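You operate a simulated robot arm through the tools that you are given. There is no shell and no other tool. Be economical: measure what you need, move in short steps, check, and stop when the job is done.

You run a simulated two-armed robot. Do the job below in one go: nothing can be reset, and whatever is moved stays where it is left.

TASK
Open the grey bench drawer, put the step gauge from the inside of the grey bench drawer on the white filter on the top of the blue bench, then shut the drawer. Then take the yellow edge clamp and put it in the white pail. Then press the caliper key three times. Then put the yellow block on the top of the blue bench. Then take the sleeve on the top of the grey bench and put it away on the low bench. Then count the red weights on the top of the grey bench, then put as many of the green shims from the top of the grey bench on the top of the counter. Then open the packing table drawer. Do these in the order given. Set down upright: step gauge, yellow block.

It is judged by the outcome, as a careful person would: the job done as asked, and still so three seconds after it is handed in. It fails if anything else is knocked over, pushed out of place, dropped, spilled or broken.

THE ROBOT
Two 7-joint arms with fingered hands on one trunk, on a base that drives. Base frame: it is fixed to the floor where the robot stands at the start and does not move with it; the origin is under the middle of the robot, x ahead of it, y to its left, z up; the surface under the hand at the start is at about z = 900. Units: mm, rad, N and s.
The left shoulder is at the start at [111, 128, 1036], the right one opposite. Places, roughly: caliper key [700, 0, 900]; filter [1250, -1250, 1000]; green shim [1000, 0, 1000]; grey bench drawer [800, 0, 800]; low bench [-4200, 7400, 500]; packing table drawer [-4200, 6000, 800]; red weight [1250, 0, 1000]; sleeve [1250, 750, 1000]; step gauge [750, 0, 750]; top of the blue bench [1000, -1500, 900]; top of the counter [1000, 2600, 900]; white pail (27x20x18 cm) [1000, -2300, 400]; yellow block (4x9x5 cm) [1200, 400, 900]; yellow edge clamp (6x4x9 cm) [900, -200, 400]. Payload 5 kg a hand.
The TCP of each hand is the grasp point between the finger pads, 37 mm short of the fingertips. In the tool frame z runs along the fingers and y along their closing line. The gripper opens to 124 mm. The gripper's body begins 43 mm behind the TCP. The gripper is a hand of 3 fingers: y runs from the thumb to the fingers, the wrist lies at [-21, -116, -203] in the tool frame, and closing takes about 1.5 s.
Orientation is that of the tool frame in the base frame, as a unit quaternion [x, y, z, w]. With the fingers straight down and the wrist toward the robot, the tool's x, y and z point along [0, 1, 0], [1, 0, 0] and [0, 0, -1] of the base frame.

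THE INTERFACE
- The arms move only by the tool arm_command. It takes "left_increments", "right_increments" or both (then of equal length, played together; a hand with none holds still); each is a list of rows, each a list of 6 numbers: the shift along the tool's x, y, z in units of 30 mm (1.0 is 30 mm), then the turn, a rotation vector about the tool's x, y, z in units of 4 degrees (1.0 is 4 degrees). In form: [[dx, dy, dz, rx, ry, rz], ...]. A call has 1 to 10 rows; each row shifts and turns the commanded pose from where the row before left it, along the tool's axes as they then stand. "left_claw" and "right_claw" are, for a hand that has rows, the finger opening in mm, from 0 to 124, set as the call begins (left out, the last holds). A call with a number of a shift or a turn outside -1 to 1 is refused whole. Rows are played at 5 a second. More than 50 mm and 0.15 rad between two rows, or a gripper value outside its range, and nothing of the call is played. A pose out of reach is approached as far as the arm can. The call stops where the force on the tool passes 40 N (or 10 N more than at its start, if that is more) or the arm is blocked; 0.2 s more then pass. Each finger travels about 45 mm/s and halts on what it meets, pressing with about 24 N; the grip force reading is that of the motor and also rises with nothing between the fingers. The clock runs only during rows and for 0.2 s after the last one: add rows that do not move to give the fingers time. The reply holds the time, the measured pose of the TCP, the force on the tool along the base axes, the opening and the grip force, in the units named above and with some noise, with the torque about the TCP (base axes, N m) and any sound that the robot's microphone picked up, and new pictures: "show" is both (left out), scene, wrist or none (wrist: the cameras of the hands that moved).
- Cameras (640 x 400 px; columns grow to the right, rows downward): "scene" is now at [270, -6.2, 1196.3]; the picture's right is [-0.13, -0.99, 0.00], its down [-0.58, 0.07, -0.81] and it looks along [0.81, -0.10, -0.58] (base axes); focal length 214 px, centre (320, 200). "left" rides on the left gripper at [-72, -104, -154] in its tool frame; the picture's right is [-0.83, -0.26, 0.49], its down [0.51, -0.72, 0.47] and it looks along [0.23, 0.64, 0.73] (tool axes); focal length 243 px, centre (320, 200). "right" rides on the right gripper at [72, -104, -154] in its tool frame; the picture's right is [-0.83, 0.26, -0.49], its down [-0.51, -0.72, 0.47] and it looks along [-0.23, 0.64, 0.73] (tool axes); focal length 243 px, centre (320, 200). There is no depth. A picture from a camera that has moved, and an enlarged one, comes with that camera's place and axes in the base frame and with its lens. The place of the scene camera against the robot may be out by one fixed shift of up to 18 mm in any direction.
- raise_lower(by): slides the trunk up (or, below 0, down) by that many mm; the arms and the scene camera ride with it, the base frame stays. It gives what a move gives, with no picture.
- base_move(legs): drives the robot by 1 to 6 legs, each [ahead, left, turn to the left] in mm, mm and rad, along the robot's own axes; the way and the turn of a leg run together, so that a leg with both is an arc; at most 1500 mm and 3.142 rad a leg. The arms and the cameras ride along, it lands a little off, and it stops where it bumps. It gives what a move gives, and a new picture of the scene camera.
- finger_targets(index, middle, thumb_bend, thumb_turn, hand): sets how far each is bent, from 0 (flat) to 1 (curled in); at 0.3 the hand is open as for a grip, at 0.7 the pads meet at the TCP. One left out holds its place. A second passes; each finger stops where it meets its share of the squeeze, and holds until it gets a number again. A gripper value or a shape takes the hand back. It gives what a move gives, with no picture; readings hold the bend of each and the force on the fingers (four entries, about 0 where the hand has none), thumb and palm. thumb_turn goes from beside the hand (0) to across from the fingers (1), as for a grip.
- grasp_type(shape, hand): the hand has 3 fingers and takes this shape, open, in about a second: jaw (thumb against the fingers, like two jaws); tri (thumb and two fingers); tip (a fingertip pinch); poke (one finger out to press); point (the index stretched); flat (the hand flat); cup (the hand cupped); fist (a fist). The gripper value then closes the fingers along that shape, each until it touches; the sizes above hold for jaw. It gives what a move gives, with no picture.
- pan_tilt(pan, tilt): turns the head with the scene camera to pan (to the left, within 1.396 rad either way) and tilt (down, from -0.506 to 1.204), counted from straight ahead of the robot. It gives what a move gives, and a new picture of the scene camera.
- zoom(camera, box): a new picture of the part [left, top, right, bottom] of that camera's present view, enlarged. The clock stands still meanwhile.
- job_done(): hands the job in; it is judged then, once.

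Go step by step. Nothing tells you exact positions but the pictures and the camera data: compare them with the known pose of the tool, close in by small moves and look again before you grip or let go. The budget is 483 turns and 360 pictures, counting those below and the enlarged ones. Unless the task says otherwise, let go and move clear before handing in.

The tools are called as a command line: name --argument value ..., lists and objects as JSON in quotes. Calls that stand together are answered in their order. arm_command: Moves the arms, as the interface text tells. Its arguments: {"type":"object","properties":{"left_increments":{"type":"array","items":{"type":"array","items":{"type":"number"}}},"left_claw":{"type":"number"},"right_increments":{"type":"array","items":{"type":"array","items":{"type":"number"}}},"right_claw":{"type":"number"},"show":{"type":"string","enum":["both","scene","wrist","none"]}},"required":[]} The other tools are called the same way: raise_lower (by) slides the trunk up or down; grasp_type (shape, hand) gives the hand a shape; finger_targets (index, middle, thumb_bend, thumb_turn, hand) moves the fingers one by one; base_move (legs) drives the base; pan_tilt (pan, tilt) turns the head that bears the scene camera; zoom (camera, box) takes an enlarged picture of a part of a camera's view; job_done () hands the job in.

At the start:

```text
time: 0.0
left_eef_pos: [825.3, 253.2, 1265.7]
left_orientation: [0.707, 0.707, 0.0, 0.0]
left_force: [-0.4, -0.7, -1.1]
left_wrist_torque: [0.01, 0.03, 0.0]
left_grip_width: 123.7
left_gripper_force: 0.1
left_shape: jaw
left_bend: [0.3, 0.3, 0.3, 0.98]
left_finger forces: [0.1, 0.0, 0.1, 0.0, 0.0, 0.0]
right_eef_pos: [633.0, -282.9, 1186.4]
right_orientation: [0.707, 0.707, 0.001, 0.0]
right_force: [0.2, 0.2, -0.4]
right_wrist_torque: [0.01, -0.02, -0.02]
right_grip_width: 123.7
right_gripper_force: 0.2
right_shape: jaw
right_bend: [0.3, 0.3, 0.3, 0.98]
right_finger forces: [0.0, 0.1, 0.0, 0.0, 0.0, 0.0]
trunk travel left (down, up): [-225.0, 338.0]
robot x, y, heading: [2.8, 0.7, 0.0]
head pan, tilt: [-0.127, 0.621]
```

scene: 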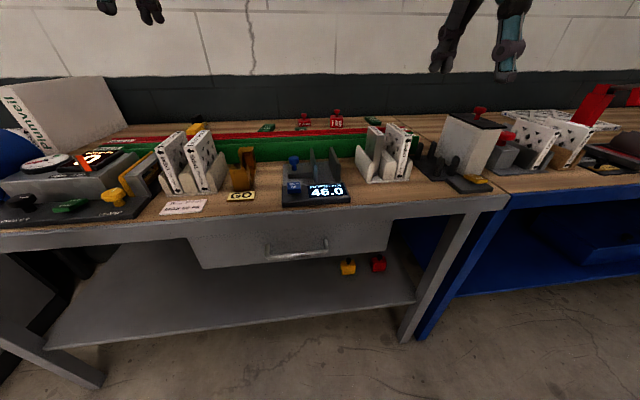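
right: 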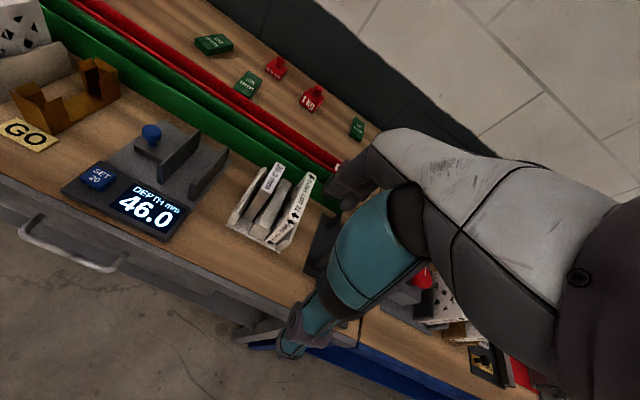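
left: 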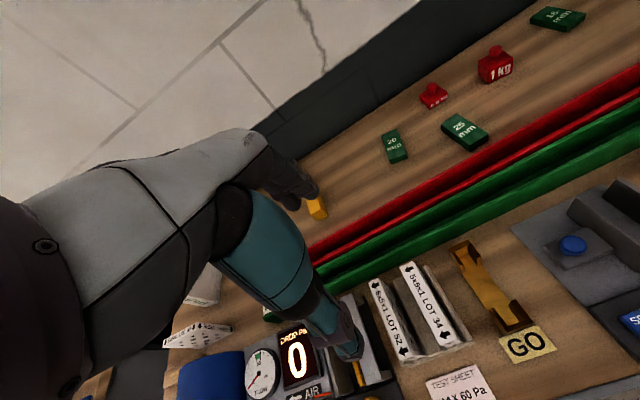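

I see the grey bench with the drawer below, the caliper with a blue key at centre, and green shims and red weights at the back. I'll look closer before moving.

zoom --camera "scene" --box '[160, 100, 420, 290]'

pan_tilt --pan -0.9 --tilt 0.6

pan_tilt --pan 0.7 --tilt 0.5

```text
2.11 times, centred on (290, 195) of scene
camera zoom: at [270.0, -6.2, 1196.3], right [-0.13, -0.99, 0.0], down [-0.58, 0.07, -0.81], along [0.81, -0.1, -0.58], focal length 452 px, centre (383, 210)
```

zoom: 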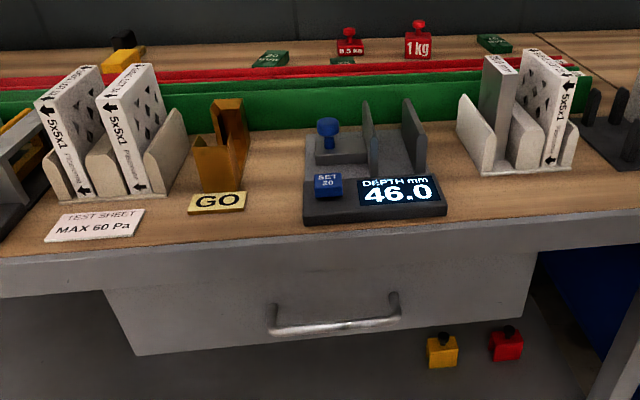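

```text
time: 1.1
left_eef_pos: [825.2, 253.6, 1266.1]
left_orientation: [0.707, 0.707, 0.0, 0.001]
left_force: [-0.2, 0.0, -0.2]
left_wrist_torque: [-0.01, -0.03, 0.0]
left_grip_width: 123.4
left_gripper_force: 0.0
left_shape: jaw
left_bend: [0.3, 0.3, 0.3, 0.98]
left_finger forces: [0.0, 0.1, 0.0, 0.0, 0.1, 0.1]
right_eef_pos: [633.4, -283.6, 1187.1]
right_orientation: [0.707, 0.707, 0.0, 0.0]
right_force: [0.0, -0.9, -0.6]
right_wrist_torque: [0.0, 0.02, 0.0]
right_grip_width: 123.6
right_gripper_force: 0.0
right_shape: jaw
right_bend: [0.3, 0.3, 0.3, 0.98]
right_finger forces: [0.0, 0.1, 0.0, 0.1, 0.0, 0.0]
trunk travel left (down, up): [-225.0, 338.0]
robot x, y, heading: [-0.6, 2.9, -0.004]
head pan, tilt: [-0.901, 0.6]
camera scene: at [238.0, -64.2, 1198.2], right [-0.78, -0.62, 0.0], down [-0.35, 0.44, -0.83], along [0.51, -0.65, -0.56], focal length 214 px, centre (320, 200)
```

scene: 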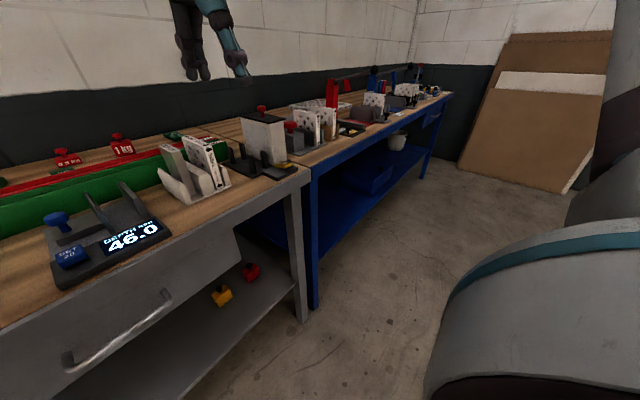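

```text
time: 2.8
left_eef_pos: [825.4, 253.6, 1264.8]
left_orientation: [0.707, 0.707, 0.001, 0.001]
left_force: [0.4, 0.3, 0.1]
left_wrist_torque: [-0.02, -0.02, -0.01]
left_grip_width: 123.7
left_gripper_force: 0.1
left_shape: jaw
left_bend: [0.3, 0.3, 0.3, 0.98]
left_finger forces: [0.1, 0.0, 0.1, 0.1, 0.0, 0.0]
right_eef_pos: [632.6, -282.6, 1187.0]
right_orientation: [0.707, 0.707, 0.001, 0.0]
right_force: [0.4, 0.2, -0.4]
right_wrist_torque: [0.02, 0.0, -0.01]
right_grip_width: 123.9
right_gripper_force: 0.0
right_shape: jaw
right_bend: [0.3, 0.3, 0.3, 0.98]
right_finger forces: [0.1, 0.0, 0.0, 0.1, 0.0, 0.0]
trunk travel left (down, up): [-225.0, 338.0]
robot x, y, heading: [0.2, -3.5, -0.003]
head pan, tilt: [0.7, 0.499]
camera scene: at [252.7, 63.6, 1207.3], right [0.64, -0.77, 0.0], down [-0.37, -0.31, -0.88], along [0.67, 0.57, -0.48], focal length 214 px, centre (320, 200)
```

scene: 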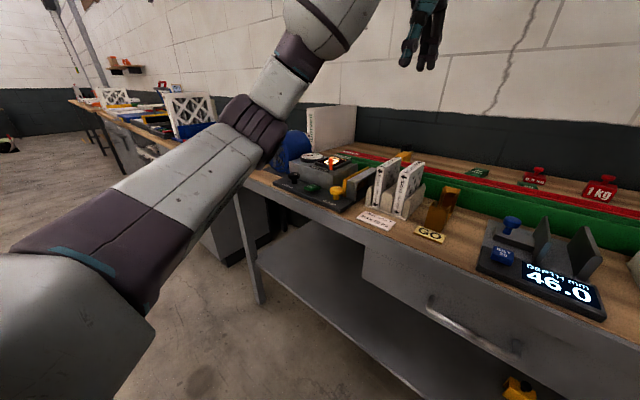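

The drawer handle looks to be near [625, 3, 800]. I'll back the base up by 150 mm and pitch the right hand to point forward.

base_move --legs '[[-150, 0, 0]]'

arm_command --right_increments '[[0, 0, 0, -1, 0, 0], [0, 0, 0, -1, 0, 0], [0, 0, 0, -1, 0, 0], [0, 0, 0, -1, 0, 0], [0, 0, 0, -1, 0, 0], [0, 0, 0, -1, 0, 0], [0, 0, 0, -1, 0, 0], [0, 0, 0, -1, 0, 0], [0, 0, 0, -1, 0, 0], [0, 0, 0, -1, 0, 0]]' --show "none"

arm_command --right_increments '[[0, 0, 0, -1, 0, 0], [0, 0, 0, -1, 0, 0], [0, 0, 0, -1, 0, 0], [0, 0, 0, -1, 0, 0], [0, 0, 0, -1, 0, 0], [0, 0, 0, -1, 0, 0], [0, 0, 0, -1, 0, 0], [0, 0, 0, -1, 0, 0], [0, 0, 0, -1, 0, 0], [0, 0, 0, -1, 0, 0]]' --show "none"

arm_command --right_increments '[[0, 0, 0, -1, 0, 0], [0, 0, 0, -1, 0, 0], [0, 0, 0, -0.5, 0, 0]]' --right_claw 70 --show "both"

```text
time: 4.2
left_eef_pos: [675.7, 253.4, 1263.3]
left_orientation: [0.708, 0.707, -0.001, 0.0]
left_force: [0.6, 0.1, -0.1]
left_wrist_torque: [0.0, 0.0, 0.0]
left_grip_width: 123.8
left_gripper_force: 0.0
left_shape: jaw
left_bend: [0.3, 0.3, 0.3, 0.98]
left_finger forces: [0.0, 0.0, 0.0, 0.1, 0.0, 0.0]
right_eef_pos: [482.2, -284.9, 1185.1]
right_orientation: [0.707, 0.707, -0.001, 0.0]
right_force: [1.1, 0.7, 0.4]
right_wrist_torque: [-0.01, -0.01, 0.02]
right_grip_width: 123.5
right_gripper_force: 0.1
right_shape: jaw
right_bend: [0.3, 0.3, 0.3, 0.98]
right_finger forces: [0.1, 0.0, 0.0, 0.0, 0.0, 0.1]
trunk travel left (down, up): [-225.0, 338.0]
robot x, y, heading: [-151.2, 1.9, 0.004]
head pan, tilt: [0.7, 0.499]
camera scene: at [102.7, 63.7, 1206.7], right [0.64, -0.76, 0.0], down [-0.37, -0.31, -0.88], along [0.67, 0.57, -0.48], focal length 214 px, centre (320, 200)
```

scene: 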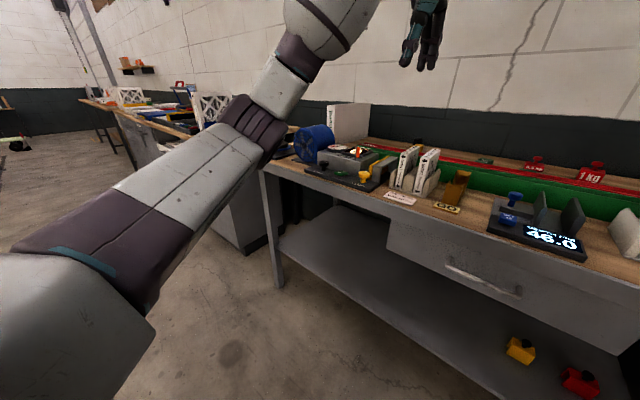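

```text
time: 6.4
left_eef_pos: [673.7, 252.2, 1263.8]
left_orientation: [0.707, 0.707, 0.0, -0.001]
left_force: [-0.5, -0.8, -0.5]
left_wrist_torque: [0.02, 0.0, 0.01]
left_grip_width: 124.0
left_gripper_force: 0.0
left_shape: jaw
left_bend: [0.3, 0.3, 0.3, 0.98]
left_finger forces: [0.0, 0.0, 0.1, 0.0, 0.0, 0.1]
right_eef_pos: [483.2, -284.0, 1185.3]
right_orientation: [0.665, 0.664, 0.241, 0.242]
right_force: [0.0, -0.2, 0.6]
right_wrist_torque: [-0.01, 0.01, 0.02]
right_grip_width: 123.7
right_gripper_force: 0.2
right_shape: jaw
right_bend: [0.3, 0.3, 0.3, 0.98]
right_finger forces: [0.1, 0.1, 0.0, 0.0, 0.0, 0.0]
trunk travel left (down, up): [-225.0, 338.0]
robot x, y, heading: [-151.0, 0.6, 0.001]
head pan, tilt: [0.7, 0.499]
```

```text
time: 8.6
left_eef_pos: [673.4, 253.9, 1264.3]
left_orientation: [0.707, 0.707, -0.001, -0.001]
left_force: [0.4, 0.6, -0.4]
left_wrist_torque: [-0.01, 0.0, 0.0]
left_grip_width: 123.8
left_gripper_force: 0.1
left_shape: jaw
left_bend: [0.3, 0.3, 0.3, 0.98]
left_finger forces: [0.0, 0.0, 0.0, 0.0, 0.1, 0.0]
right_eef_pos: [508.1, -291.9, 1199.1]
right_orientation: [0.542, 0.542, 0.455, 0.454]
right_force: [-0.5, -0.3, 0.1]
right_wrist_torque: [0.0, 0.0, 0.01]
right_grip_width: 123.6
right_gripper_force: 0.0
right_shape: jaw
right_bend: [0.3, 0.3, 0.3, 0.98]
right_finger forces: [0.1, 0.0, 0.0, 0.0, 0.0, 0.1]
right hand out of reach, approached as far as the arm can: row 4, 5, 6, 7, 8
trunk travel left (down, up): [-225.0, 338.0]
robot x, y, heading: [-149.3, 2.8, 0.001]
head pan, tilt: [0.7, 0.499]
```

```text
time: 9.4
left_eef_pos: [672.4, 253.2, 1263.5]
left_orientation: [0.708, 0.706, 0.0, 0.0]
left_force: [0.4, -0.9, 0.5]
left_wrist_torque: [0.0, 0.01, -0.01]
left_grip_width: 123.5
left_gripper_force: 0.0
left_shape: jaw
left_bend: [0.3, 0.3, 0.3, 0.98]
left_finger forces: [0.0, 0.0, 0.1, 0.1, 0.0, 0.0]
right_eef_pos: [507.2, -291.0, 1200.7]
right_orientation: [0.499, 0.499, 0.501, 0.5]
right_force: [-0.2, -0.5, 0.3]
right_wrist_torque: [0.03, -0.05, -0.03]
right_grip_width: 70.6
right_gripper_force: 0.1
right_shape: jaw
right_bend: [0.73, 0.42, 0.66, 1.0]
right_finger forces: [0.0, 0.0, 0.1, 0.0, 0.0, 0.1]
trunk travel left (down, up): [-225.0, 338.0]
robot x, y, heading: [-150.6, 1.7, -0.007]
head pan, tilt: [0.7, 0.499]
camera scene: at [101.0, 63.6, 1207.3], right [0.64, -0.76, 0.0], down [-0.37, -0.31, -0.88], along [0.67, 0.57, -0.48], focal length 214 px, centre (320, 200)
camera right: at [355.0, -219.4, 1095.4], right [-0.49, -0.83, 0.26], down [0.47, -0.51, -0.72], along [0.73, -0.23, 0.64], focal length 243 px, centre (320, 200)
```

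scene: 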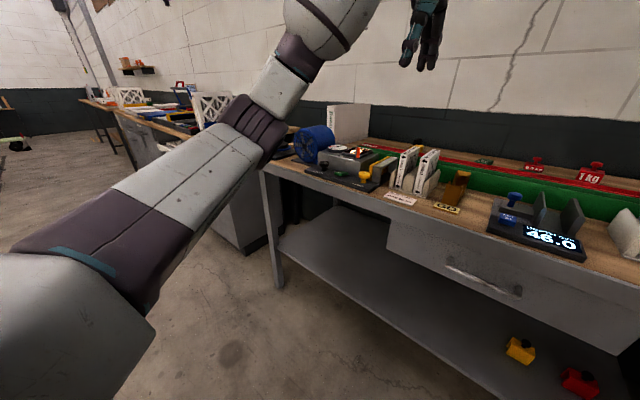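
right: 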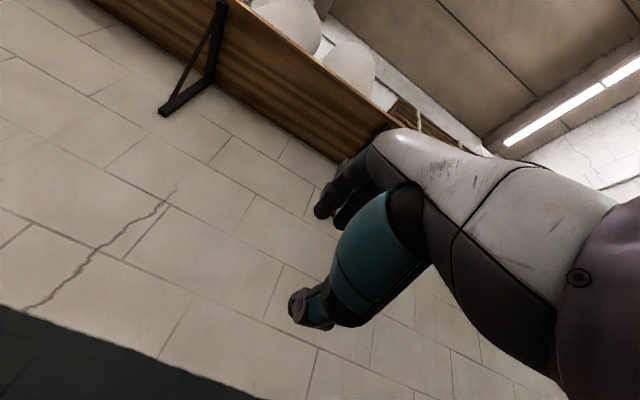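

The hand now points forward. I'll lower it in front of the drawer and aim the head at it.

arm_command --right_increments '[[0.98, -1, 0, 0, 0, 0], [0.98, -1, 0, 0, 0, 0], [0.98, -1, 0, 0, 0, 0], [0.98, -1, 0, 0, 0, 0], [0.98, -1, 0, 0, 0, 0], [0.98, -1, 0, 0, 0, 0], [0.98, -1, 0, 0, 0, 0], [0.98, -1, 0, 0, 0, 0], [0.98, -1, 0, 0, 0, 0], [0.98, -1, 0, 0, 0, 0]]' --show "none"

arm_command --right_increments '[[0, -0.85, 0, 0, 0, 0], [0, -0.85, 0, 0, 0, 0], [0, -0.85, 0, 0, 0, 0], [0, -0.85, 0, 0, 0, 0]]' --show "none"

pan_tilt --pan 0 --tilt 0.65

```text
time: 11.6
left_eef_pos: [674.8, 250.9, 1264.3]
left_orientation: [0.707, 0.707, -0.001, 0.0]
left_force: [0.3, -1.0, -0.4]
left_wrist_torque: [-0.03, 0.01, 0.0]
left_grip_width: 123.6
left_gripper_force: 0.0
left_shape: jaw
left_bend: [0.3, 0.3, 0.3, 0.98]
left_finger forces: [0.0, 0.0, 0.1, 0.0, 0.0, 0.0]
right_eef_pos: [517.6, -3.4, 900.4]
right_orientation: [0.5, 0.501, 0.501, 0.499]
right_force: [0.1, -0.1, -0.7]
right_wrist_torque: [-0.01, -0.02, 0.02]
right_grip_width: 70.1
right_gripper_force: 0.1
right_shape: jaw
right_bend: [0.73, 0.42, 0.66, 1.0]
right_finger forces: [0.0, 0.1, 0.0, 0.0, 0.0, 0.1]
right hand out of reach, approached as far as the arm can: row 2, 10
trunk travel left (down, up): [-225.0, 338.0]
robot x, y, heading: [-152.0, -0.5, 0.007]
head pan, tilt: [0.7, 0.499]
```

```text
time: 12.6
left_eef_pos: [674.9, 252.6, 1263.9]
left_orientation: [0.708, 0.707, 0.0, 0.0]
left_force: [0.0, -1.2, 0.7]
left_wrist_torque: [-0.01, -0.02, -0.02]
left_grip_width: 123.9
left_gripper_force: 0.0
left_shape: jaw
left_bend: [0.3, 0.3, 0.3, 0.98]
left_finger forces: [0.1, 0.0, 0.1, 0.1, 0.0, 0.0]
right_eef_pos: [520.1, -38.7, 815.3]
right_orientation: [0.5, 0.501, 0.5, 0.5]
right_force: [0.0, -0.7, -0.1]
right_wrist_torque: [0.03, -0.01, 0.01]
right_grip_width: 70.3
right_gripper_force: 0.0
right_shape: jaw
right_bend: [0.73, 0.42, 0.66, 1.0]
right_finger forces: [0.0, 0.0, 0.0, 0.1, 0.1, 0.0]
right hand out of reach, approached as far as the arm can: row 1, 2, 3, 4
trunk travel left (down, up): [-225.0, 338.0]
robot x, y, heading: [-151.4, -0.7, 0.001]
head pan, tilt: [0.7, 0.499]
```

```text
time: 13.7
left_eef_pos: [675.1, 253.7, 1265.6]
left_orientation: [0.707, 0.707, 0.0, 0.0]
left_force: [0.1, 0.1, -0.2]
left_wrist_torque: [0.01, -0.02, -0.04]
left_grip_width: 123.7
left_gripper_force: 0.0
left_shape: jaw
left_bend: [0.3, 0.3, 0.3, 0.98]
left_finger forces: [0.1, 0.0, 0.0, 0.1, 0.0, 0.0]
right_eef_pos: [518.9, -39.2, 815.4]
right_orientation: [0.5, 0.502, 0.499, 0.499]
right_force: [0.6, 0.1, -0.4]
right_wrist_torque: [0.01, 0.0, 0.01]
right_grip_width: 70.4
right_gripper_force: 0.2
right_shape: jaw
right_bend: [0.73, 0.42, 0.66, 1.0]
right_finger forces: [0.1, 0.0, 0.0, 0.0, 0.0, 0.0]
trunk travel left (down, up): [-225.0, 338.0]
robot x, y, heading: [-152.4, 1.7, 0.004]
head pan, tilt: [0.0, 0.649]
camera scene: at [118.2, 5.1, 1194.0], right [0.0, -1.0, 0.0], down [-0.6, 0.0, -0.8], along [0.8, 0.0, -0.6], focal length 214 px, centre (320, 200)
```

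scene: 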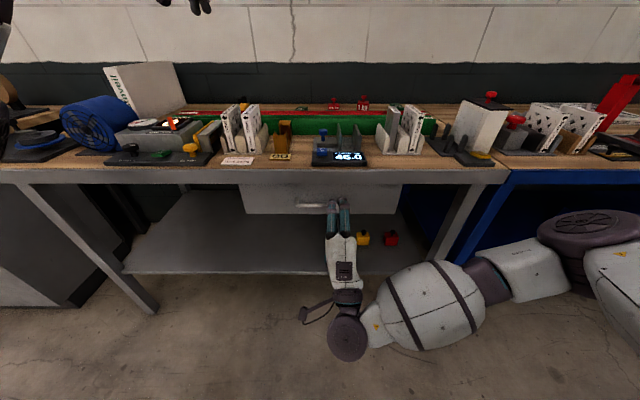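

The arm is cramped this close to the body. I'll back up further and take a closer look at the handle.

base_move --legs '[[-150, 0, 0]]'

arm_command --right_increments '[[0.7, -0.3, 0.7, 0, 0, 0], [0.7, -0.2, 0.7, 0, 0, 0]]' --show "none"

zoom --camera "scene" --box '[220, 130, 420, 255]'

```text
time: 15.0
left_eef_pos: [522.3, 252.7, 1264.1]
left_orientation: [0.707, 0.707, 0.0, 0.0]
left_force: [-0.2, 0.5, -0.3]
left_wrist_torque: [0.02, -0.02, -0.01]
left_grip_width: 123.9
left_gripper_force: 0.0
left_shape: jaw
left_bend: [0.3, 0.3, 0.3, 0.98]
left_finger forces: [0.0, 0.0, 0.0, 0.0, 0.0, 0.1]
right_eef_pos: [367.6, -39.0, 815.5]
right_orientation: [0.5, 0.501, 0.499, 0.5]
right_force: [0.3, -0.4, -0.2]
right_wrist_torque: [0.02, -0.03, 0.0]
right_grip_width: 70.2
right_gripper_force: 0.0
right_shape: jaw
right_bend: [0.73, 0.42, 0.66, 1.0]
right_finger forces: [0.1, 0.0, 0.0, 0.0, 0.0, 0.0]
trunk travel left (down, up): [-225.0, 338.0]
robot x, y, heading: [-305.4, -4.7, -0.0]
head pan, tilt: [0.0, 0.649]
camera scene: at [-32.8, 5.0, 1193.7], right [0.0, -1.0, 0.0], down [-0.61, 0.0, -0.8], along [0.8, 0.0, -0.61], focal length 214 px, centre (320, 200)
```

scene: 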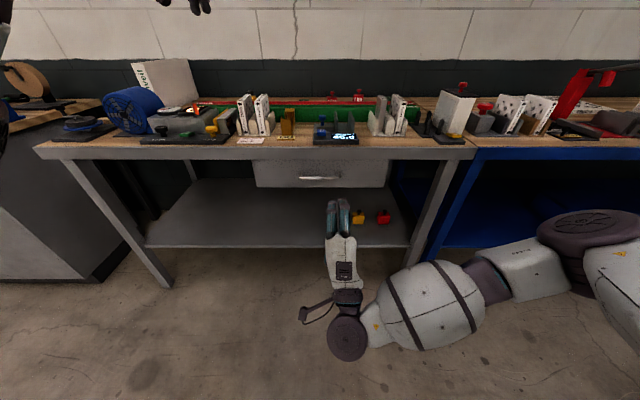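

```text
time: 15.6
left_eef_pos: [522.7, 252.3, 1266.3]
left_orientation: [0.707, 0.707, -0.001, 0.0]
left_force: [-0.1, 0.1, 0.1]
left_wrist_torque: [-0.01, -0.02, -0.03]
left_grip_width: 123.6
left_gripper_force: 0.0
left_shape: jaw
left_bend: [0.3, 0.3, 0.3, 0.98]
left_finger forces: [0.0, 0.1, 0.1, 0.1, 0.0, 0.1]
right_eef_pos: [411.4, -32.6, 819.7]
right_orientation: [0.499, 0.502, 0.499, 0.5]
right_force: [0.9, 0.4, 0.1]
right_wrist_torque: [-0.02, 0.01, 0.02]
right_grip_width: 70.0
right_gripper_force: 0.0
right_shape: jaw
right_bend: [0.73, 0.42, 0.66, 1.0]
right_finger forces: [0.1, 0.0, 0.0, 0.1, 0.0, 0.0]
right hand out of reach, approached as far as the arm can: row 1, 2
trunk travel left (down, up): [-225.0, 338.0]
robot x, y, heading: [-301.5, -0.1, -0.001]
head pan, tilt: [0.0, 0.649]
```

```text
3.20 times, centred on (320, 192) of scene
camera zoom: at [-33.7, 5.0, 1194.1], right [0.0, -1.0, 0.0], down [-0.6, 0.0, -0.8], along [0.8, 0.0, -0.6], focal length 686 px, centre (320, 224)
```

zoom: 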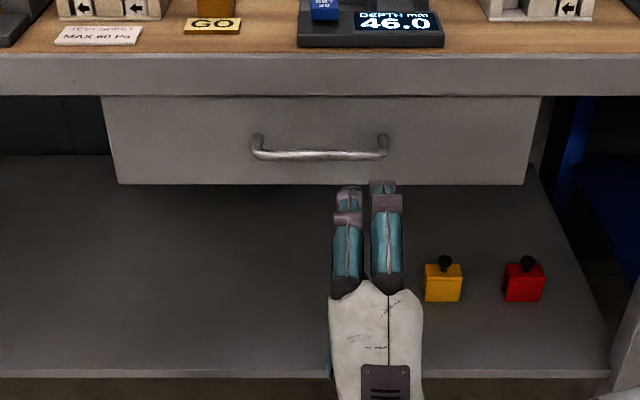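

The handle is at about [626, 0, 798]. I'll lower the trunk so the arm works higher relative to the shoulder.

raise_lower --by -180

arm_command --right_increments '[[0.5, 1, 0.5, 0, 0, 0], [0.5, 1, 0.5, 0, 0, 0], [0, 1, 0.5, 0, 0, 0], [0, 1, 0.5, 0, 0, 0], [0, 0.5, 0, 0, 0, 0]]' --show "none"

```text
time: 17.6
left_eef_pos: [521.3, 252.5, 1085.5]
left_orientation: [0.708, 0.707, 0.0, 0.0]
left_force: [0.1, -0.2, -0.9]
left_wrist_torque: [0.02, -0.02, 0.0]
left_grip_width: 123.8
left_gripper_force: 0.0
left_shape: jaw
left_bend: [0.3, 0.3, 0.3, 0.98]
left_finger forces: [0.1, 0.0, 0.0, 0.0, 0.1, 0.1]
right_eef_pos: [410.9, -34.1, 640.0]
right_orientation: [0.499, 0.501, 0.5, 0.5]
right_force: [-0.3, 0.2, 0.7]
right_wrist_torque: [0.03, 0.02, 0.02]
right_grip_width: 70.1
right_gripper_force: 0.1
right_shape: jaw
right_bend: [0.73, 0.42, 0.66, 1.0]
right_finger forces: [0.1, 0.1, 0.0, 0.1, 0.0, 0.2]
trunk travel left (down, up): [-45.0, 518.0]
robot x, y, heading: [-301.7, -3.0, -0.001]
head pan, tilt: [0.0, 0.649]
```

```text
time: 18.8
left_eef_pos: [521.3, 252.2, 1084.7]
left_orientation: [0.707, 0.707, 0.0, 0.0]
left_force: [-0.3, 0.1, 0.4]
left_wrist_torque: [0.0, 0.0, -0.01]
left_grip_width: 123.6
left_gripper_force: 0.1
left_shape: jaw
left_bend: [0.3, 0.3, 0.3, 0.98]
left_finger forces: [0.0, 0.0, 0.1, 0.1, 0.0, 0.0]
right_eef_pos: [472.7, -2.2, 776.6]
right_orientation: [0.499, 0.502, 0.501, 0.499]
right_force: [0.1, -0.1, -0.4]
right_wrist_torque: [0.01, -0.01, -0.02]
right_grip_width: 70.3
right_gripper_force: 0.0
right_shape: jaw
right_bend: [0.73, 0.42, 0.66, 1.0]
right_finger forces: [0.0, 0.0, 0.0, 0.0, 0.0, 0.1]
trunk travel left (down, up): [-45.0, 518.0]
robot x, y, heading: [-303.7, 1.6, 0.001]
head pan, tilt: [0.0, 0.649]
```

Reach is good now. I'll move to a pre-grasp point and look.

arm_command --right_increments '[[0, 0.4, 1, 0, 0, 0], [0, 0.4, 1, 0, 0, 0], [0, 0, 1, 0, 0, 0]]' --show "none"

zoom --camera "scene" --box '[220, 100, 420, 225]'

```text
time: 19.6
left_eef_pos: [522.8, 253.7, 1084.6]
left_orientation: [0.707, 0.707, 0.0, 0.0]
left_force: [0.5, -0.4, 0.4]
left_wrist_torque: [0.01, 0.02, -0.05]
left_grip_width: 123.7
left_gripper_force: 0.1
left_shape: jaw
left_bend: [0.3, 0.3, 0.3, 0.98]
left_finger forces: [0.1, 0.0, 0.1, 0.0, 0.1, 0.1]
right_eef_pos: [561.5, -3.7, 799.1]
right_orientation: [0.5, 0.501, 0.499, 0.5]
right_force: [0.2, -0.3, -1.0]
right_wrist_torque: [-0.01, -0.02, 0.0]
right_grip_width: 70.3
right_gripper_force: 0.0
right_shape: jaw
right_bend: [0.73, 0.42, 0.66, 1.0]
right_finger forces: [0.0, 0.1, 0.0, 0.0, 0.1, 0.0]
trunk travel left (down, up): [-45.0, 518.0]
robot x, y, heading: [-301.2, -3.5, 0.0]
head pan, tilt: [0.0, 0.649]
```

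```text
3.20 times, centred on (320, 162) of scene
camera zoom: at [33.4, 5.0, 988.4], right [0.0, -1.0, 0.0], down [-0.6, 0.0, -0.8], along [0.8, 0.0, -0.6], focal length 686 px, centre (320, 320)
```

zoom: 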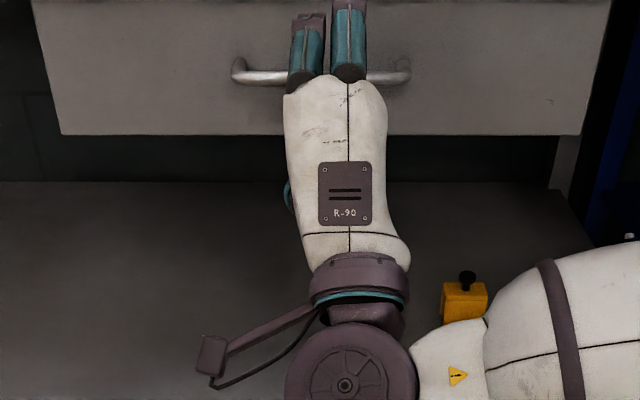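

The handle lines up between the fingers. I'll narrow the opening a little and advance.

arm_command --right_increments '[[0, 0.05, 0.6, 0, 0, 0], [0, 0, 0.6, 0, 0, 0], [0, 0, 0.5, 0, 0, 0]]' --right_claw 58 --show "none"

zoom --camera "scene" --box '[270, 70, 390, 145]'

```text
time: 20.4
left_eef_pos: [520.8, 252.0, 1085.9]
left_orientation: [0.707, 0.707, 0.0, 0.0]
left_force: [0.2, 0.2, 0.0]
left_wrist_torque: [0.0, -0.02, -0.01]
left_grip_width: 123.6
left_gripper_force: 0.0
left_shape: jaw
left_bend: [0.3, 0.3, 0.3, 0.98]
left_finger forces: [0.0, 0.0, 0.0, 0.1, 0.0, 0.1]
right_eef_pos: [611.8, -9.9, 800.8]
right_orientation: [0.499, 0.501, 0.5, 0.5]
right_force: [-1.6, 0.4, -1.4]
right_wrist_torque: [0.02, -0.02, -0.01]
right_grip_width: 58.1
right_gripper_force: 0.0
right_shape: jaw
right_bend: [0.74, 0.46, 0.71, 1.0]
right_finger forces: [1.3, 0.2, 0.0, 0.1, 0.3, 0.0]
right hand out of reach, approached as far as the arm can: row 3
trunk travel left (down, up): [-45.0, 518.0]
robot x, y, heading: [-302.7, -1.3, -0.001]
head pan, tilt: [0.0, 0.649]
```

```text
5.33 times, centred on (330, 108) of scene
camera zoom: at [32.4, 4.7, 988.8], right [0.0, -1.0, 0.0], down [-0.6, 0.0, -0.8], along [0.8, 0.0, -0.6], focal length 1144 px, centre (267, 693)
```

zoom: 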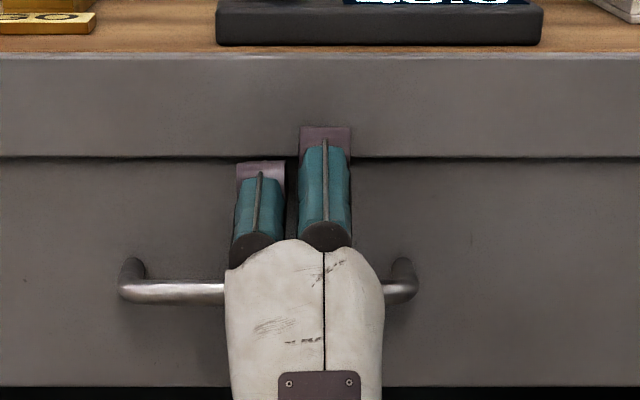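

The fingers straddle the bar. Closing on it.

arm_command --right_increments '[[0, 0, 0, 0, 0, 0], [0, 0, 0, 0, 0, 0], [0, 0, 0, 0, 0, 0], [0, 0, 0, 0, 0, 0], [0, 0, 0, 0, 0, 0], [0, 0, 0, 0, 0, 0], [0, 0, 0, 0, 0, 0]]' --right_claw 0 --show "none"

zoom --camera "scene" --box '[270, 70, 390, 145]'

```text
time: 22.0
left_eef_pos: [522.3, 252.0, 1083.6]
left_orientation: [0.706, 0.708, -0.001, -0.001]
left_force: [-0.3, -0.5, -0.3]
left_wrist_torque: [0.0, -0.03, 0.01]
left_grip_width: 123.7
left_gripper_force: 0.2
left_shape: jaw
left_bend: [0.3, 0.3, 0.3, 0.98]
left_finger forces: [0.0, 0.0, 0.1, 0.1, 0.1, 0.0]
right_eef_pos: [612.5, -10.5, 800.8]
right_orientation: [0.5, 0.5, 0.5, 0.5]
right_force: [0.5, 0.9, -0.5]
right_wrist_torque: [0.01, -0.04, 0.01]
right_grip_width: 15.4
right_gripper_force: 23.7
right_shape: jaw
right_bend: [0.75, 0.7, 0.82, 1.0]
right_finger forces: [0.1, 0.0, 0.1, 0.1, 0.0, 0.0]
trunk travel left (down, up): [-45.0, 518.0]
robot x, y, heading: [-302.0, 0.1, 0.001]
head pan, tilt: [0.0, 0.649]
```

```text
5.33 times, centred on (330, 108) of scene
camera zoom: at [33.1, 4.9, 988.5], right [0.0, -1.0, 0.0], down [-0.6, 0.0, -0.8], along [0.8, 0.0, -0.6], focal length 1144 px, centre (267, 693)
```

zoom: 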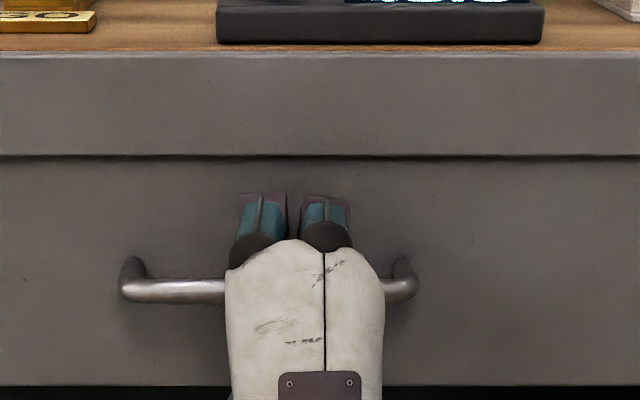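

Opening stopped at 15 mm, likely on the bar. I'll test by pulling back with the base.

base_move --legs '[[-80, 0, 0]]'

```text
time: 23.1
left_eef_pos: [441.6, 255.3, 1086.7]
left_orientation: [0.706, 0.708, 0.0, 0.0]
left_force: [0.0, 0.2, 0.0]
left_wrist_torque: [0.01, -0.01, 0.01]
left_grip_width: 123.4
left_gripper_force: 0.0
left_shape: jaw
left_bend: [0.3, 0.3, 0.3, 0.98]
left_finger forces: [0.1, 0.0, 0.0, 0.0, 0.0, 0.1]
right_eef_pos: [532.7, -9.8, 801.0]
right_orientation: [0.499, 0.502, 0.5, 0.5]
right_force: [0.0, 0.5, -1.5]
right_wrist_torque: [-0.04, 0.03, 0.01]
right_grip_width: 15.3
right_gripper_force: 24.0
right_shape: jaw
right_bend: [0.75, 0.7, 0.82, 1.0]
right_finger forces: [0.0, 0.0, 0.0, 0.0, 0.0, 0.1]
trunk travel left (down, up): [-45.0, 518.0]
robot x, y, heading: [-383.8, 2.6, 0.0]
head pan, tilt: [0.0, 0.649]
camera scene: at [-45.9, 5.4, 988.6], right [0.0, -1.0, 0.0], down [-0.6, 0.0, -0.8], along [0.8, 0.0, -0.6], focal length 214 px, centre (320, 200)
```

scene: 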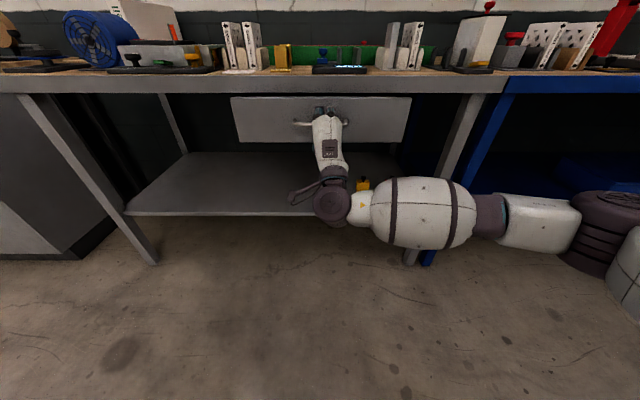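

The drawer came with the hand. Pulling further.

base_move --legs '[[-130, 0, 0]]'

```text
time: 24.4
left_eef_pos: [317.0, 253.0, 1085.9]
left_orientation: [0.708, 0.707, 0.0, 0.0]
left_force: [-0.3, 0.2, 1.0]
left_wrist_torque: [-0.03, -0.03, 0.02]
left_grip_width: 123.9
left_gripper_force: 0.0
left_shape: jaw
left_bend: [0.3, 0.3, 0.3, 0.98]
left_finger forces: [0.0, 0.0, 0.0, 0.0, 0.0, 0.1]
right_eef_pos: [406.7, -10.0, 801.3]
right_orientation: [0.5, 0.5, 0.501, 0.499]
right_force: [1.2, 0.0, -1.1]
right_wrist_torque: [-0.01, 0.02, 0.0]
right_grip_width: 15.1
right_gripper_force: 24.0
right_shape: jaw
right_bend: [0.75, 0.7, 0.82, 1.0]
right_finger forces: [0.1, 0.0, 0.1, 0.0, 0.0, 0.0]
trunk travel left (down, up): [-45.0, 518.0]
robot x, y, heading: [-508.6, -1.4, 0.002]
head pan, tilt: [0.0, 0.649]
camera scene: at [-172.1, 4.9, 988.6], right [0.0, -1.0, 0.0], down [-0.6, 0.0, -0.8], along [0.8, 0.0, -0.6], focal length 214 px, centre (320, 200)
```

scene: 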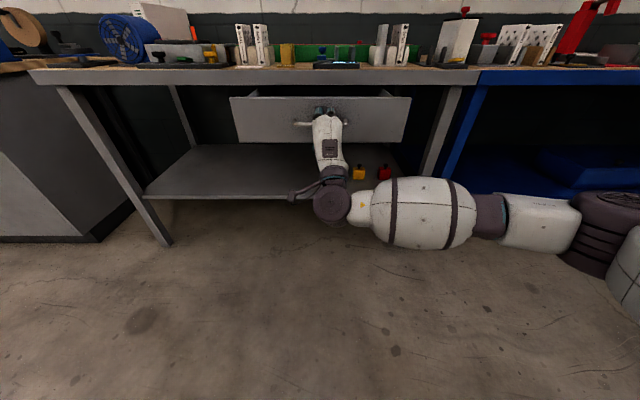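

Drawer is about 200 mm open. I'll try a little further.

base_move --legs '[[-60, 0, 0]]'

```text
time: 25.3
left_eef_pos: [257.7, 253.6, 1085.8]
left_orientation: [0.707, 0.707, 0.0, 0.0]
left_force: [-1.1, -0.4, 1.3]
left_wrist_torque: [-0.01, -0.07, -0.02]
left_grip_width: 123.6
left_gripper_force: 0.0
left_shape: jaw
left_bend: [0.3, 0.3, 0.3, 0.98]
left_finger forces: [0.0, 0.0, 0.0, 0.0, 0.1, 0.0]
right_eef_pos: [347.5, -10.2, 801.4]
right_orientation: [0.5, 0.5, 0.5, 0.501]
right_force: [0.4, 0.2, -3.5]
right_wrist_torque: [-0.03, 0.05, 0.0]
right_grip_width: 15.2
right_gripper_force: 23.4
right_shape: jaw
right_bend: [0.75, 0.7, 0.81, 1.0]
right_finger forces: [0.0, 0.1, 0.0, 0.0, 7.1, 0.0]
trunk travel left (down, up): [-45.0, 518.0]
robot x, y, heading: [-570.2, -0.0, -0.0]
head pan, tilt: [0.0, 0.649]
camera scene: at [-231.6, 5.0, 988.7], right [0.0, -1.0, 0.0], down [-0.6, 0.0, -0.8], along [0.8, 0.0, -0.6], focal length 214 px, centre (320, 200)
```

scene: 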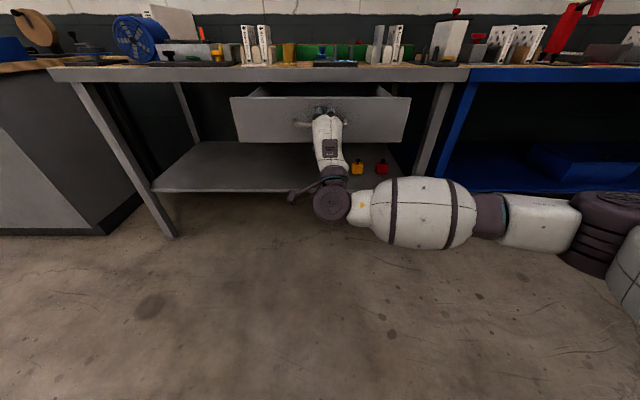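

Open 265 mm, enough. Releasing, backing the hand off, and raising the trunk to look inside.

arm_command --right_increments '[[0, 0, 0, 0, 0, 0], [0, 0, 0, 0, 0, 0], [0, 0, 0, 0, 0, 0], [0, 0, 0, 0, 0, 0], [0, 0, 0, 0, 0, 0], [0, 0, -0.5, 0, 0, 0], [0, 0, -0.8, 0, 0, 0], [0, 0, -1, 0, 0, 0], [0, 0, -1, 0, 0, 0]]' --right_claw 60 --show "none"

raise_lower --by 400

pan_tilt --pan 0 --tilt 0.8

```text
time: 27.3
left_eef_pos: [257.1, 253.6, 1085.5]
left_orientation: [0.707, 0.707, 0.0, 0.0]
left_force: [-0.8, 0.2, 0.5]
left_wrist_torque: [0.0, 0.0, 0.01]
left_grip_width: 123.6
left_gripper_force: 0.0
left_shape: jaw
left_bend: [0.3, 0.3, 0.3, 0.98]
left_finger forces: [0.0, 0.0, 0.0, 0.0, 0.0, 0.0]
right_eef_pos: [247.1, -9.5, 800.8]
right_orientation: [0.499, 0.5, 0.501, 0.5]
right_force: [0.2, 0.4, 0.0]
right_wrist_torque: [-0.02, -0.01, -0.02]
right_grip_width: 59.7
right_gripper_force: 0.0
right_shape: jaw
right_bend: [0.74, 0.46, 0.7, 1.0]
right_finger forces: [0.1, 0.1, 0.0, 0.0, 0.1, 0.0]
trunk travel left (down, up): [-45.0, 518.0]
robot x, y, heading: [-569.0, 0.7, 0.002]
head pan, tilt: [0.0, 0.649]
```

```text
time: 31.2
left_eef_pos: [258.4, 253.2, 1485.2]
left_orientation: [0.707, 0.708, -0.001, -0.001]
left_force: [-0.1, 0.7, -0.6]
left_wrist_torque: [-0.02, 0.01, -0.02]
left_grip_width: 123.8
left_gripper_force: 0.2
left_shape: jaw
left_bend: [0.3, 0.3, 0.3, 0.98]
left_finger forces: [0.1, 0.1, 0.1, 0.1, 0.0, 0.0]
right_eef_pos: [241.7, -11.4, 1242.4]
right_orientation: [0.486, 0.488, 0.512, 0.513]
right_force: [-0.6, 0.8, 0.0]
right_wrist_torque: [0.0, -0.01, 0.01]
right_grip_width: 59.8
right_gripper_force: 0.0
right_shape: jaw
right_bend: [0.74, 0.46, 0.7, 1.0]
right_finger forces: [0.0, 0.0, 0.0, 0.0, 0.0, 0.1]
trunk travel left (down, up): [-445.0, 118.0]
robot x, y, heading: [-569.5, 4.1, -0.003]
head pan, tilt: [0.0, 0.649]
```

```text
time: 31.9
left_eef_pos: [258.0, 254.0, 1486.2]
left_orientation: [0.707, 0.707, 0.0, 0.0]
left_force: [0.1, 0.2, 0.4]
left_wrist_torque: [0.01, 0.0, 0.02]
left_grip_width: 123.8
left_gripper_force: 0.1
left_shape: jaw
left_bend: [0.3, 0.3, 0.3, 0.98]
left_finger forces: [0.1, 0.0, 0.1, 0.0, 0.0, 0.1]
right_eef_pos: [241.8, -11.3, 1243.5]
right_orientation: [0.485, 0.488, 0.513, 0.513]
right_force: [0.0, -0.4, 0.3]
right_wrist_torque: [0.03, -0.01, -0.02]
right_grip_width: 59.7
right_gripper_force: 0.2
right_shape: jaw
right_bend: [0.74, 0.46, 0.7, 1.0]
right_finger forces: [0.0, 0.0, 0.0, 0.0, 0.0, 0.0]
trunk travel left (down, up): [-445.0, 118.0]
robot x, y, heading: [-565.8, 4.1, 0.002]
head pan, tilt: [0.0, 0.799]
camera scene: at [-365.9, 5.0, 1412.8], right [0.0, -1.0, 0.0], down [-0.72, 0.0, -0.7], along [0.7, 0.0, -0.72], focal length 214 px, centre (320, 200)
```

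scene: 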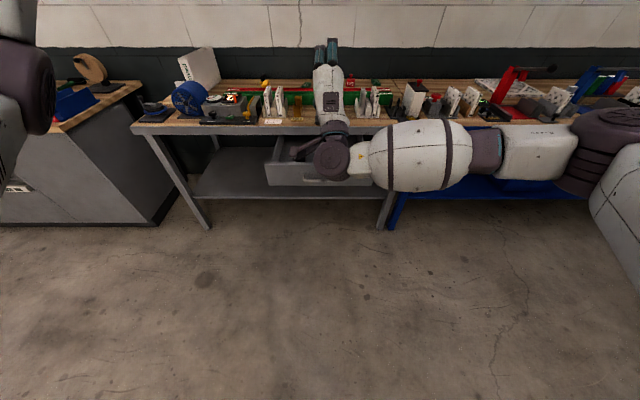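

I'll turn the right hand down and drive forward to see into the drawer.

arm_command --right_increments '[[0, 0, 0, 1, 0, 0], [0, 0, 0, 1, 0, 0], [0, 0, 0, 1, 0, 0], [0, 0, 0, 1, 0, 0], [0, 0, 0, 1, 0, 0], [0, 0, 0, 1, 0, 0], [0, 0, 0, 1, 0, 0], [0, 0, 0, 1, 0, 0], [0, 0, 0, 1, 0, 0], [0, 0, 0, 1, 0, 0]]' --show "none"

arm_command --right_increments '[[0, 0, 0, 1, 0, 0], [0, 0, 0, 1, 0, 0], [0, 0, 0, 1, 0, 0], [0, 0, 0, 1, 0, 0], [0, 0, 0, 1, 0, 0], [0, 0, 0, 1, 0, 0], [0, 0, 0, 1, 0, 0], [0, 0, 0, 1, 0, 0], [0, 0, 0, 1, 0, 0], [0, 0, 0, 1, 0, 0]]' --show "none"

arm_command --right_increments '[[0, 0, 0, 1, 0, 0], [0, 0, 0, 1, 0, 0], [0, 0, 0, 0.5, 0, 0]]' --right_claw 100 --show "none"

base_move --legs '[[230, 0, 0]]'

```text
time: 34.1
left_eef_pos: [256.1, 252.6, 1485.1]
left_orientation: [0.707, 0.707, 0.0, 0.0]
left_force: [-0.2, -0.3, -0.4]
left_wrist_torque: [0.0, -0.05, -0.03]
left_grip_width: 123.9
left_gripper_force: 0.1
left_shape: jaw
left_bend: [0.3, 0.3, 0.3, 0.98]
left_finger forces: [0.0, 0.0, 0.0, 0.1, 0.1, 0.1]
right_eef_pos: [242.6, -11.5, 1243.8]
right_orientation: [0.631, 0.634, 0.315, 0.316]
right_force: [0.5, 0.2, -0.1]
right_wrist_torque: [0.02, 0.0, 0.03]
right_grip_width: 59.8
right_gripper_force: 0.1
right_shape: jaw
right_bend: [0.74, 0.46, 0.7, 1.0]
right_finger forces: [0.1, 0.0, 0.0, 0.0, 0.1, 0.1]
trunk travel left (down, up): [-445.0, 118.0]
robot x, y, heading: [-569.8, 2.5, -0.002]
head pan, tilt: [0.0, 0.799]
```

```text
time: 36.3
left_eef_pos: [257.8, 252.9, 1486.0]
left_orientation: [0.707, 0.707, 0.0, 0.0]
left_force: [-0.2, 0.5, 0.7]
left_wrist_torque: [-0.02, 0.01, 0.01]
left_grip_width: 123.7
left_gripper_force: 0.1
left_shape: jaw
left_bend: [0.3, 0.3, 0.3, 0.98]
left_finger forces: [0.0, 0.0, 0.0, 0.1, 0.0, 0.0]
right_eef_pos: [242.7, -15.2, 1242.3]
right_orientation: [0.698, 0.701, 0.104, 0.106]
right_force: [0.1, -0.2, 0.4]
right_wrist_torque: [0.0, 0.04, 0.03]
right_grip_width: 59.9
right_gripper_force: 0.1
right_shape: jaw
right_bend: [0.74, 0.46, 0.7, 1.0]
right_finger forces: [0.0, 0.1, 0.1, 0.0, 0.0, 0.1]
right hand out of reach, approached as far as the arm can: row 9, 10
trunk travel left (down, up): [-445.0, 118.0]
robot x, y, heading: [-566.1, 0.5, -0.0]
head pan, tilt: [0.0, 0.799]
```

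```text
time: 37.1
left_eef_pos: [256.9, 254.2, 1484.6]
left_orientation: [0.706, 0.708, 0.0, 0.001]
left_force: [0.4, 0.3, 0.4]
left_wrist_torque: [-0.03, -0.02, -0.01]
left_grip_width: 123.7
left_gripper_force: 0.0
left_shape: jaw
left_bend: [0.3, 0.3, 0.3, 0.98]
left_finger forces: [0.0, 0.0, 0.0, 0.0, 0.0, 0.1]
right_eef_pos: [247.0, -46.5, 1245.2]
right_orientation: [0.704, 0.707, 0.043, 0.044]
right_force: [0.1, 0.3, 0.1]
right_wrist_torque: [-0.03, -0.03, -0.03]
right_grip_width: 99.5
right_gripper_force: 0.1
right_shape: jaw
right_bend: [0.26, 0.34, 0.5, 0.99]
right_finger forces: [0.0, 0.0, 0.0, 0.0, 0.1, 0.0]
right hand out of reach, approached as far as the arm can: row 1, 2
trunk travel left (down, up): [-445.0, 118.0]
robot x, y, heading: [-568.8, 0.4, 0.003]
head pan, tilt: [0.0, 0.799]
```

```text
time: 38.8
left_eef_pos: [482.3, 252.3, 1488.4]
left_orientation: [0.707, 0.707, 0.001, 0.001]
left_force: [-1.2, -0.2, 0.5]
left_wrist_torque: [0.01, -0.03, 0.0]
left_grip_width: 123.7
left_gripper_force: 0.0
left_shape: jaw
left_bend: [0.3, 0.3, 0.3, 0.98]
left_finger forces: [0.1, 0.0, 0.1, 0.1, 0.1, 0.1]
right_eef_pos: [473.7, -48.5, 1248.1]
right_orientation: [0.704, 0.708, 0.044, 0.045]
right_force: [-0.3, 0.0, 0.4]
right_wrist_torque: [-0.01, 0.0, 0.0]
right_grip_width: 99.6
right_gripper_force: 0.0
right_shape: jaw
right_bend: [0.26, 0.34, 0.5, 0.99]
right_finger forces: [0.0, 0.0, 0.0, 0.0, 0.1, 0.0]
trunk travel left (down, up): [-445.0, 118.0]
robot x, y, heading: [-339.4, -0.4, 0.002]
head pan, tilt: [0.0, 0.799]
camera scene: at [-140.5, 5.0, 1413.5], right [0.0, -1.0, 0.0], down [-0.71, 0.0, -0.7], along [0.7, 0.0, -0.71], focal length 214 px, centre (320, 200)
```

scene: 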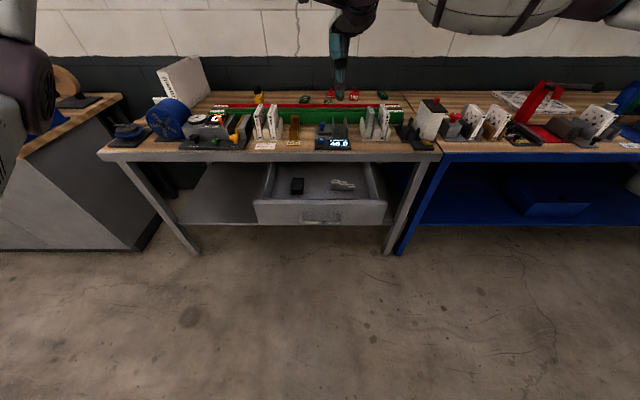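

The drawer holds two items. I'll zoom in, and use the wrist view.

zoom --camera "scene" --box '[240, 140, 400, 240]'

arm_command --right_increments '[[0, 0.3, 0.5, 0.9, 0, 0], [0, 0.3, 1, 0.9, 0, 0], [0, 0, 1, 0, 0, 0], [0, 0, 1, 0, 0, 0], [0, 0, 1, 0, 0, 0]]' --show "wrist"

```text
4.00 times, centred on (320, 190) of scene
camera zoom: at [-140.5, 5.0, 1413.5], right [0.0, -1.0, 0.0], down [-0.71, 0.0, -0.7], along [0.7, 0.0, -0.71], focal length 858 px, centre (320, 240)
```

zoom: 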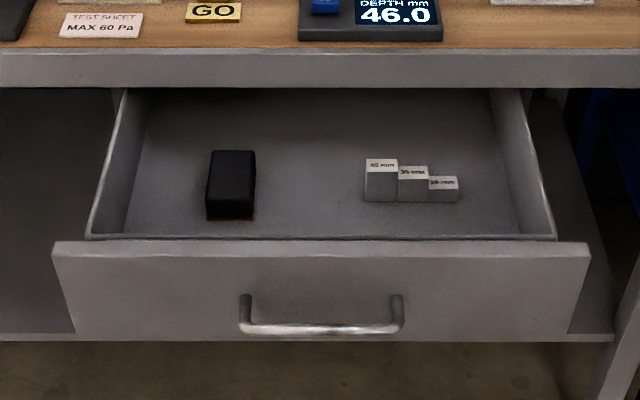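

```text
time: 40.0
left_eef_pos: [486.4, 253.0, 1485.5]
left_orientation: [0.707, 0.707, -0.001, 0.001]
left_force: [0.5, -0.8, -0.8]
left_wrist_torque: [0.03, 0.02, 0.02]
left_grip_width: 123.5
left_gripper_force: 0.0
left_shape: jaw
left_bend: [0.3, 0.3, 0.3, 0.98]
left_finger forces: [0.1, 0.0, 0.0, 0.0, 0.0, 0.1]
right_eef_pos: [496.8, -59.1, 1120.8]
right_orientation: [0.706, 0.708, -0.002, 0.0]
right_force: [-0.1, -0.6, 0.1]
right_wrist_torque: [0.0, 0.06, -0.01]
right_grip_width: 99.7
right_gripper_force: 0.1
right_shape: jaw
right_bend: [0.26, 0.34, 0.5, 0.99]
right_finger forces: [0.0, 0.0, 0.1, 0.0, 0.0, 0.1]
right hand out of reach, approached as far as the arm can: row 2
trunk travel left (down, up): [-445.0, 118.0]
robot x, y, heading: [-337.9, -0.2, 0.001]
head pan, tilt: [0.0, 0.799]
camera right: at [393.7, 13.6, 1274.8], right [0.27, -0.83, 0.49], down [-0.72, -0.51, -0.47], along [0.64, -0.23, -0.73], focal length 243 px, centre (320, 200)
```

right: 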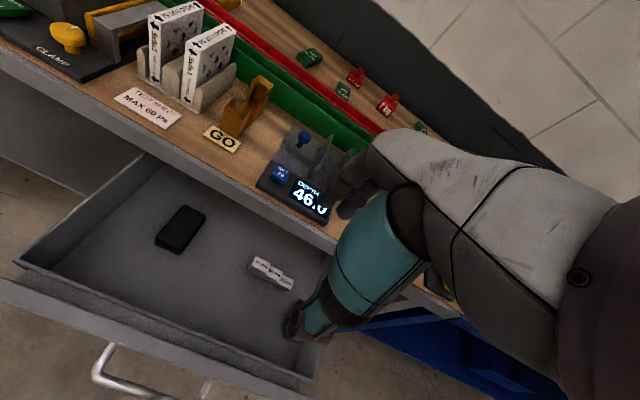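

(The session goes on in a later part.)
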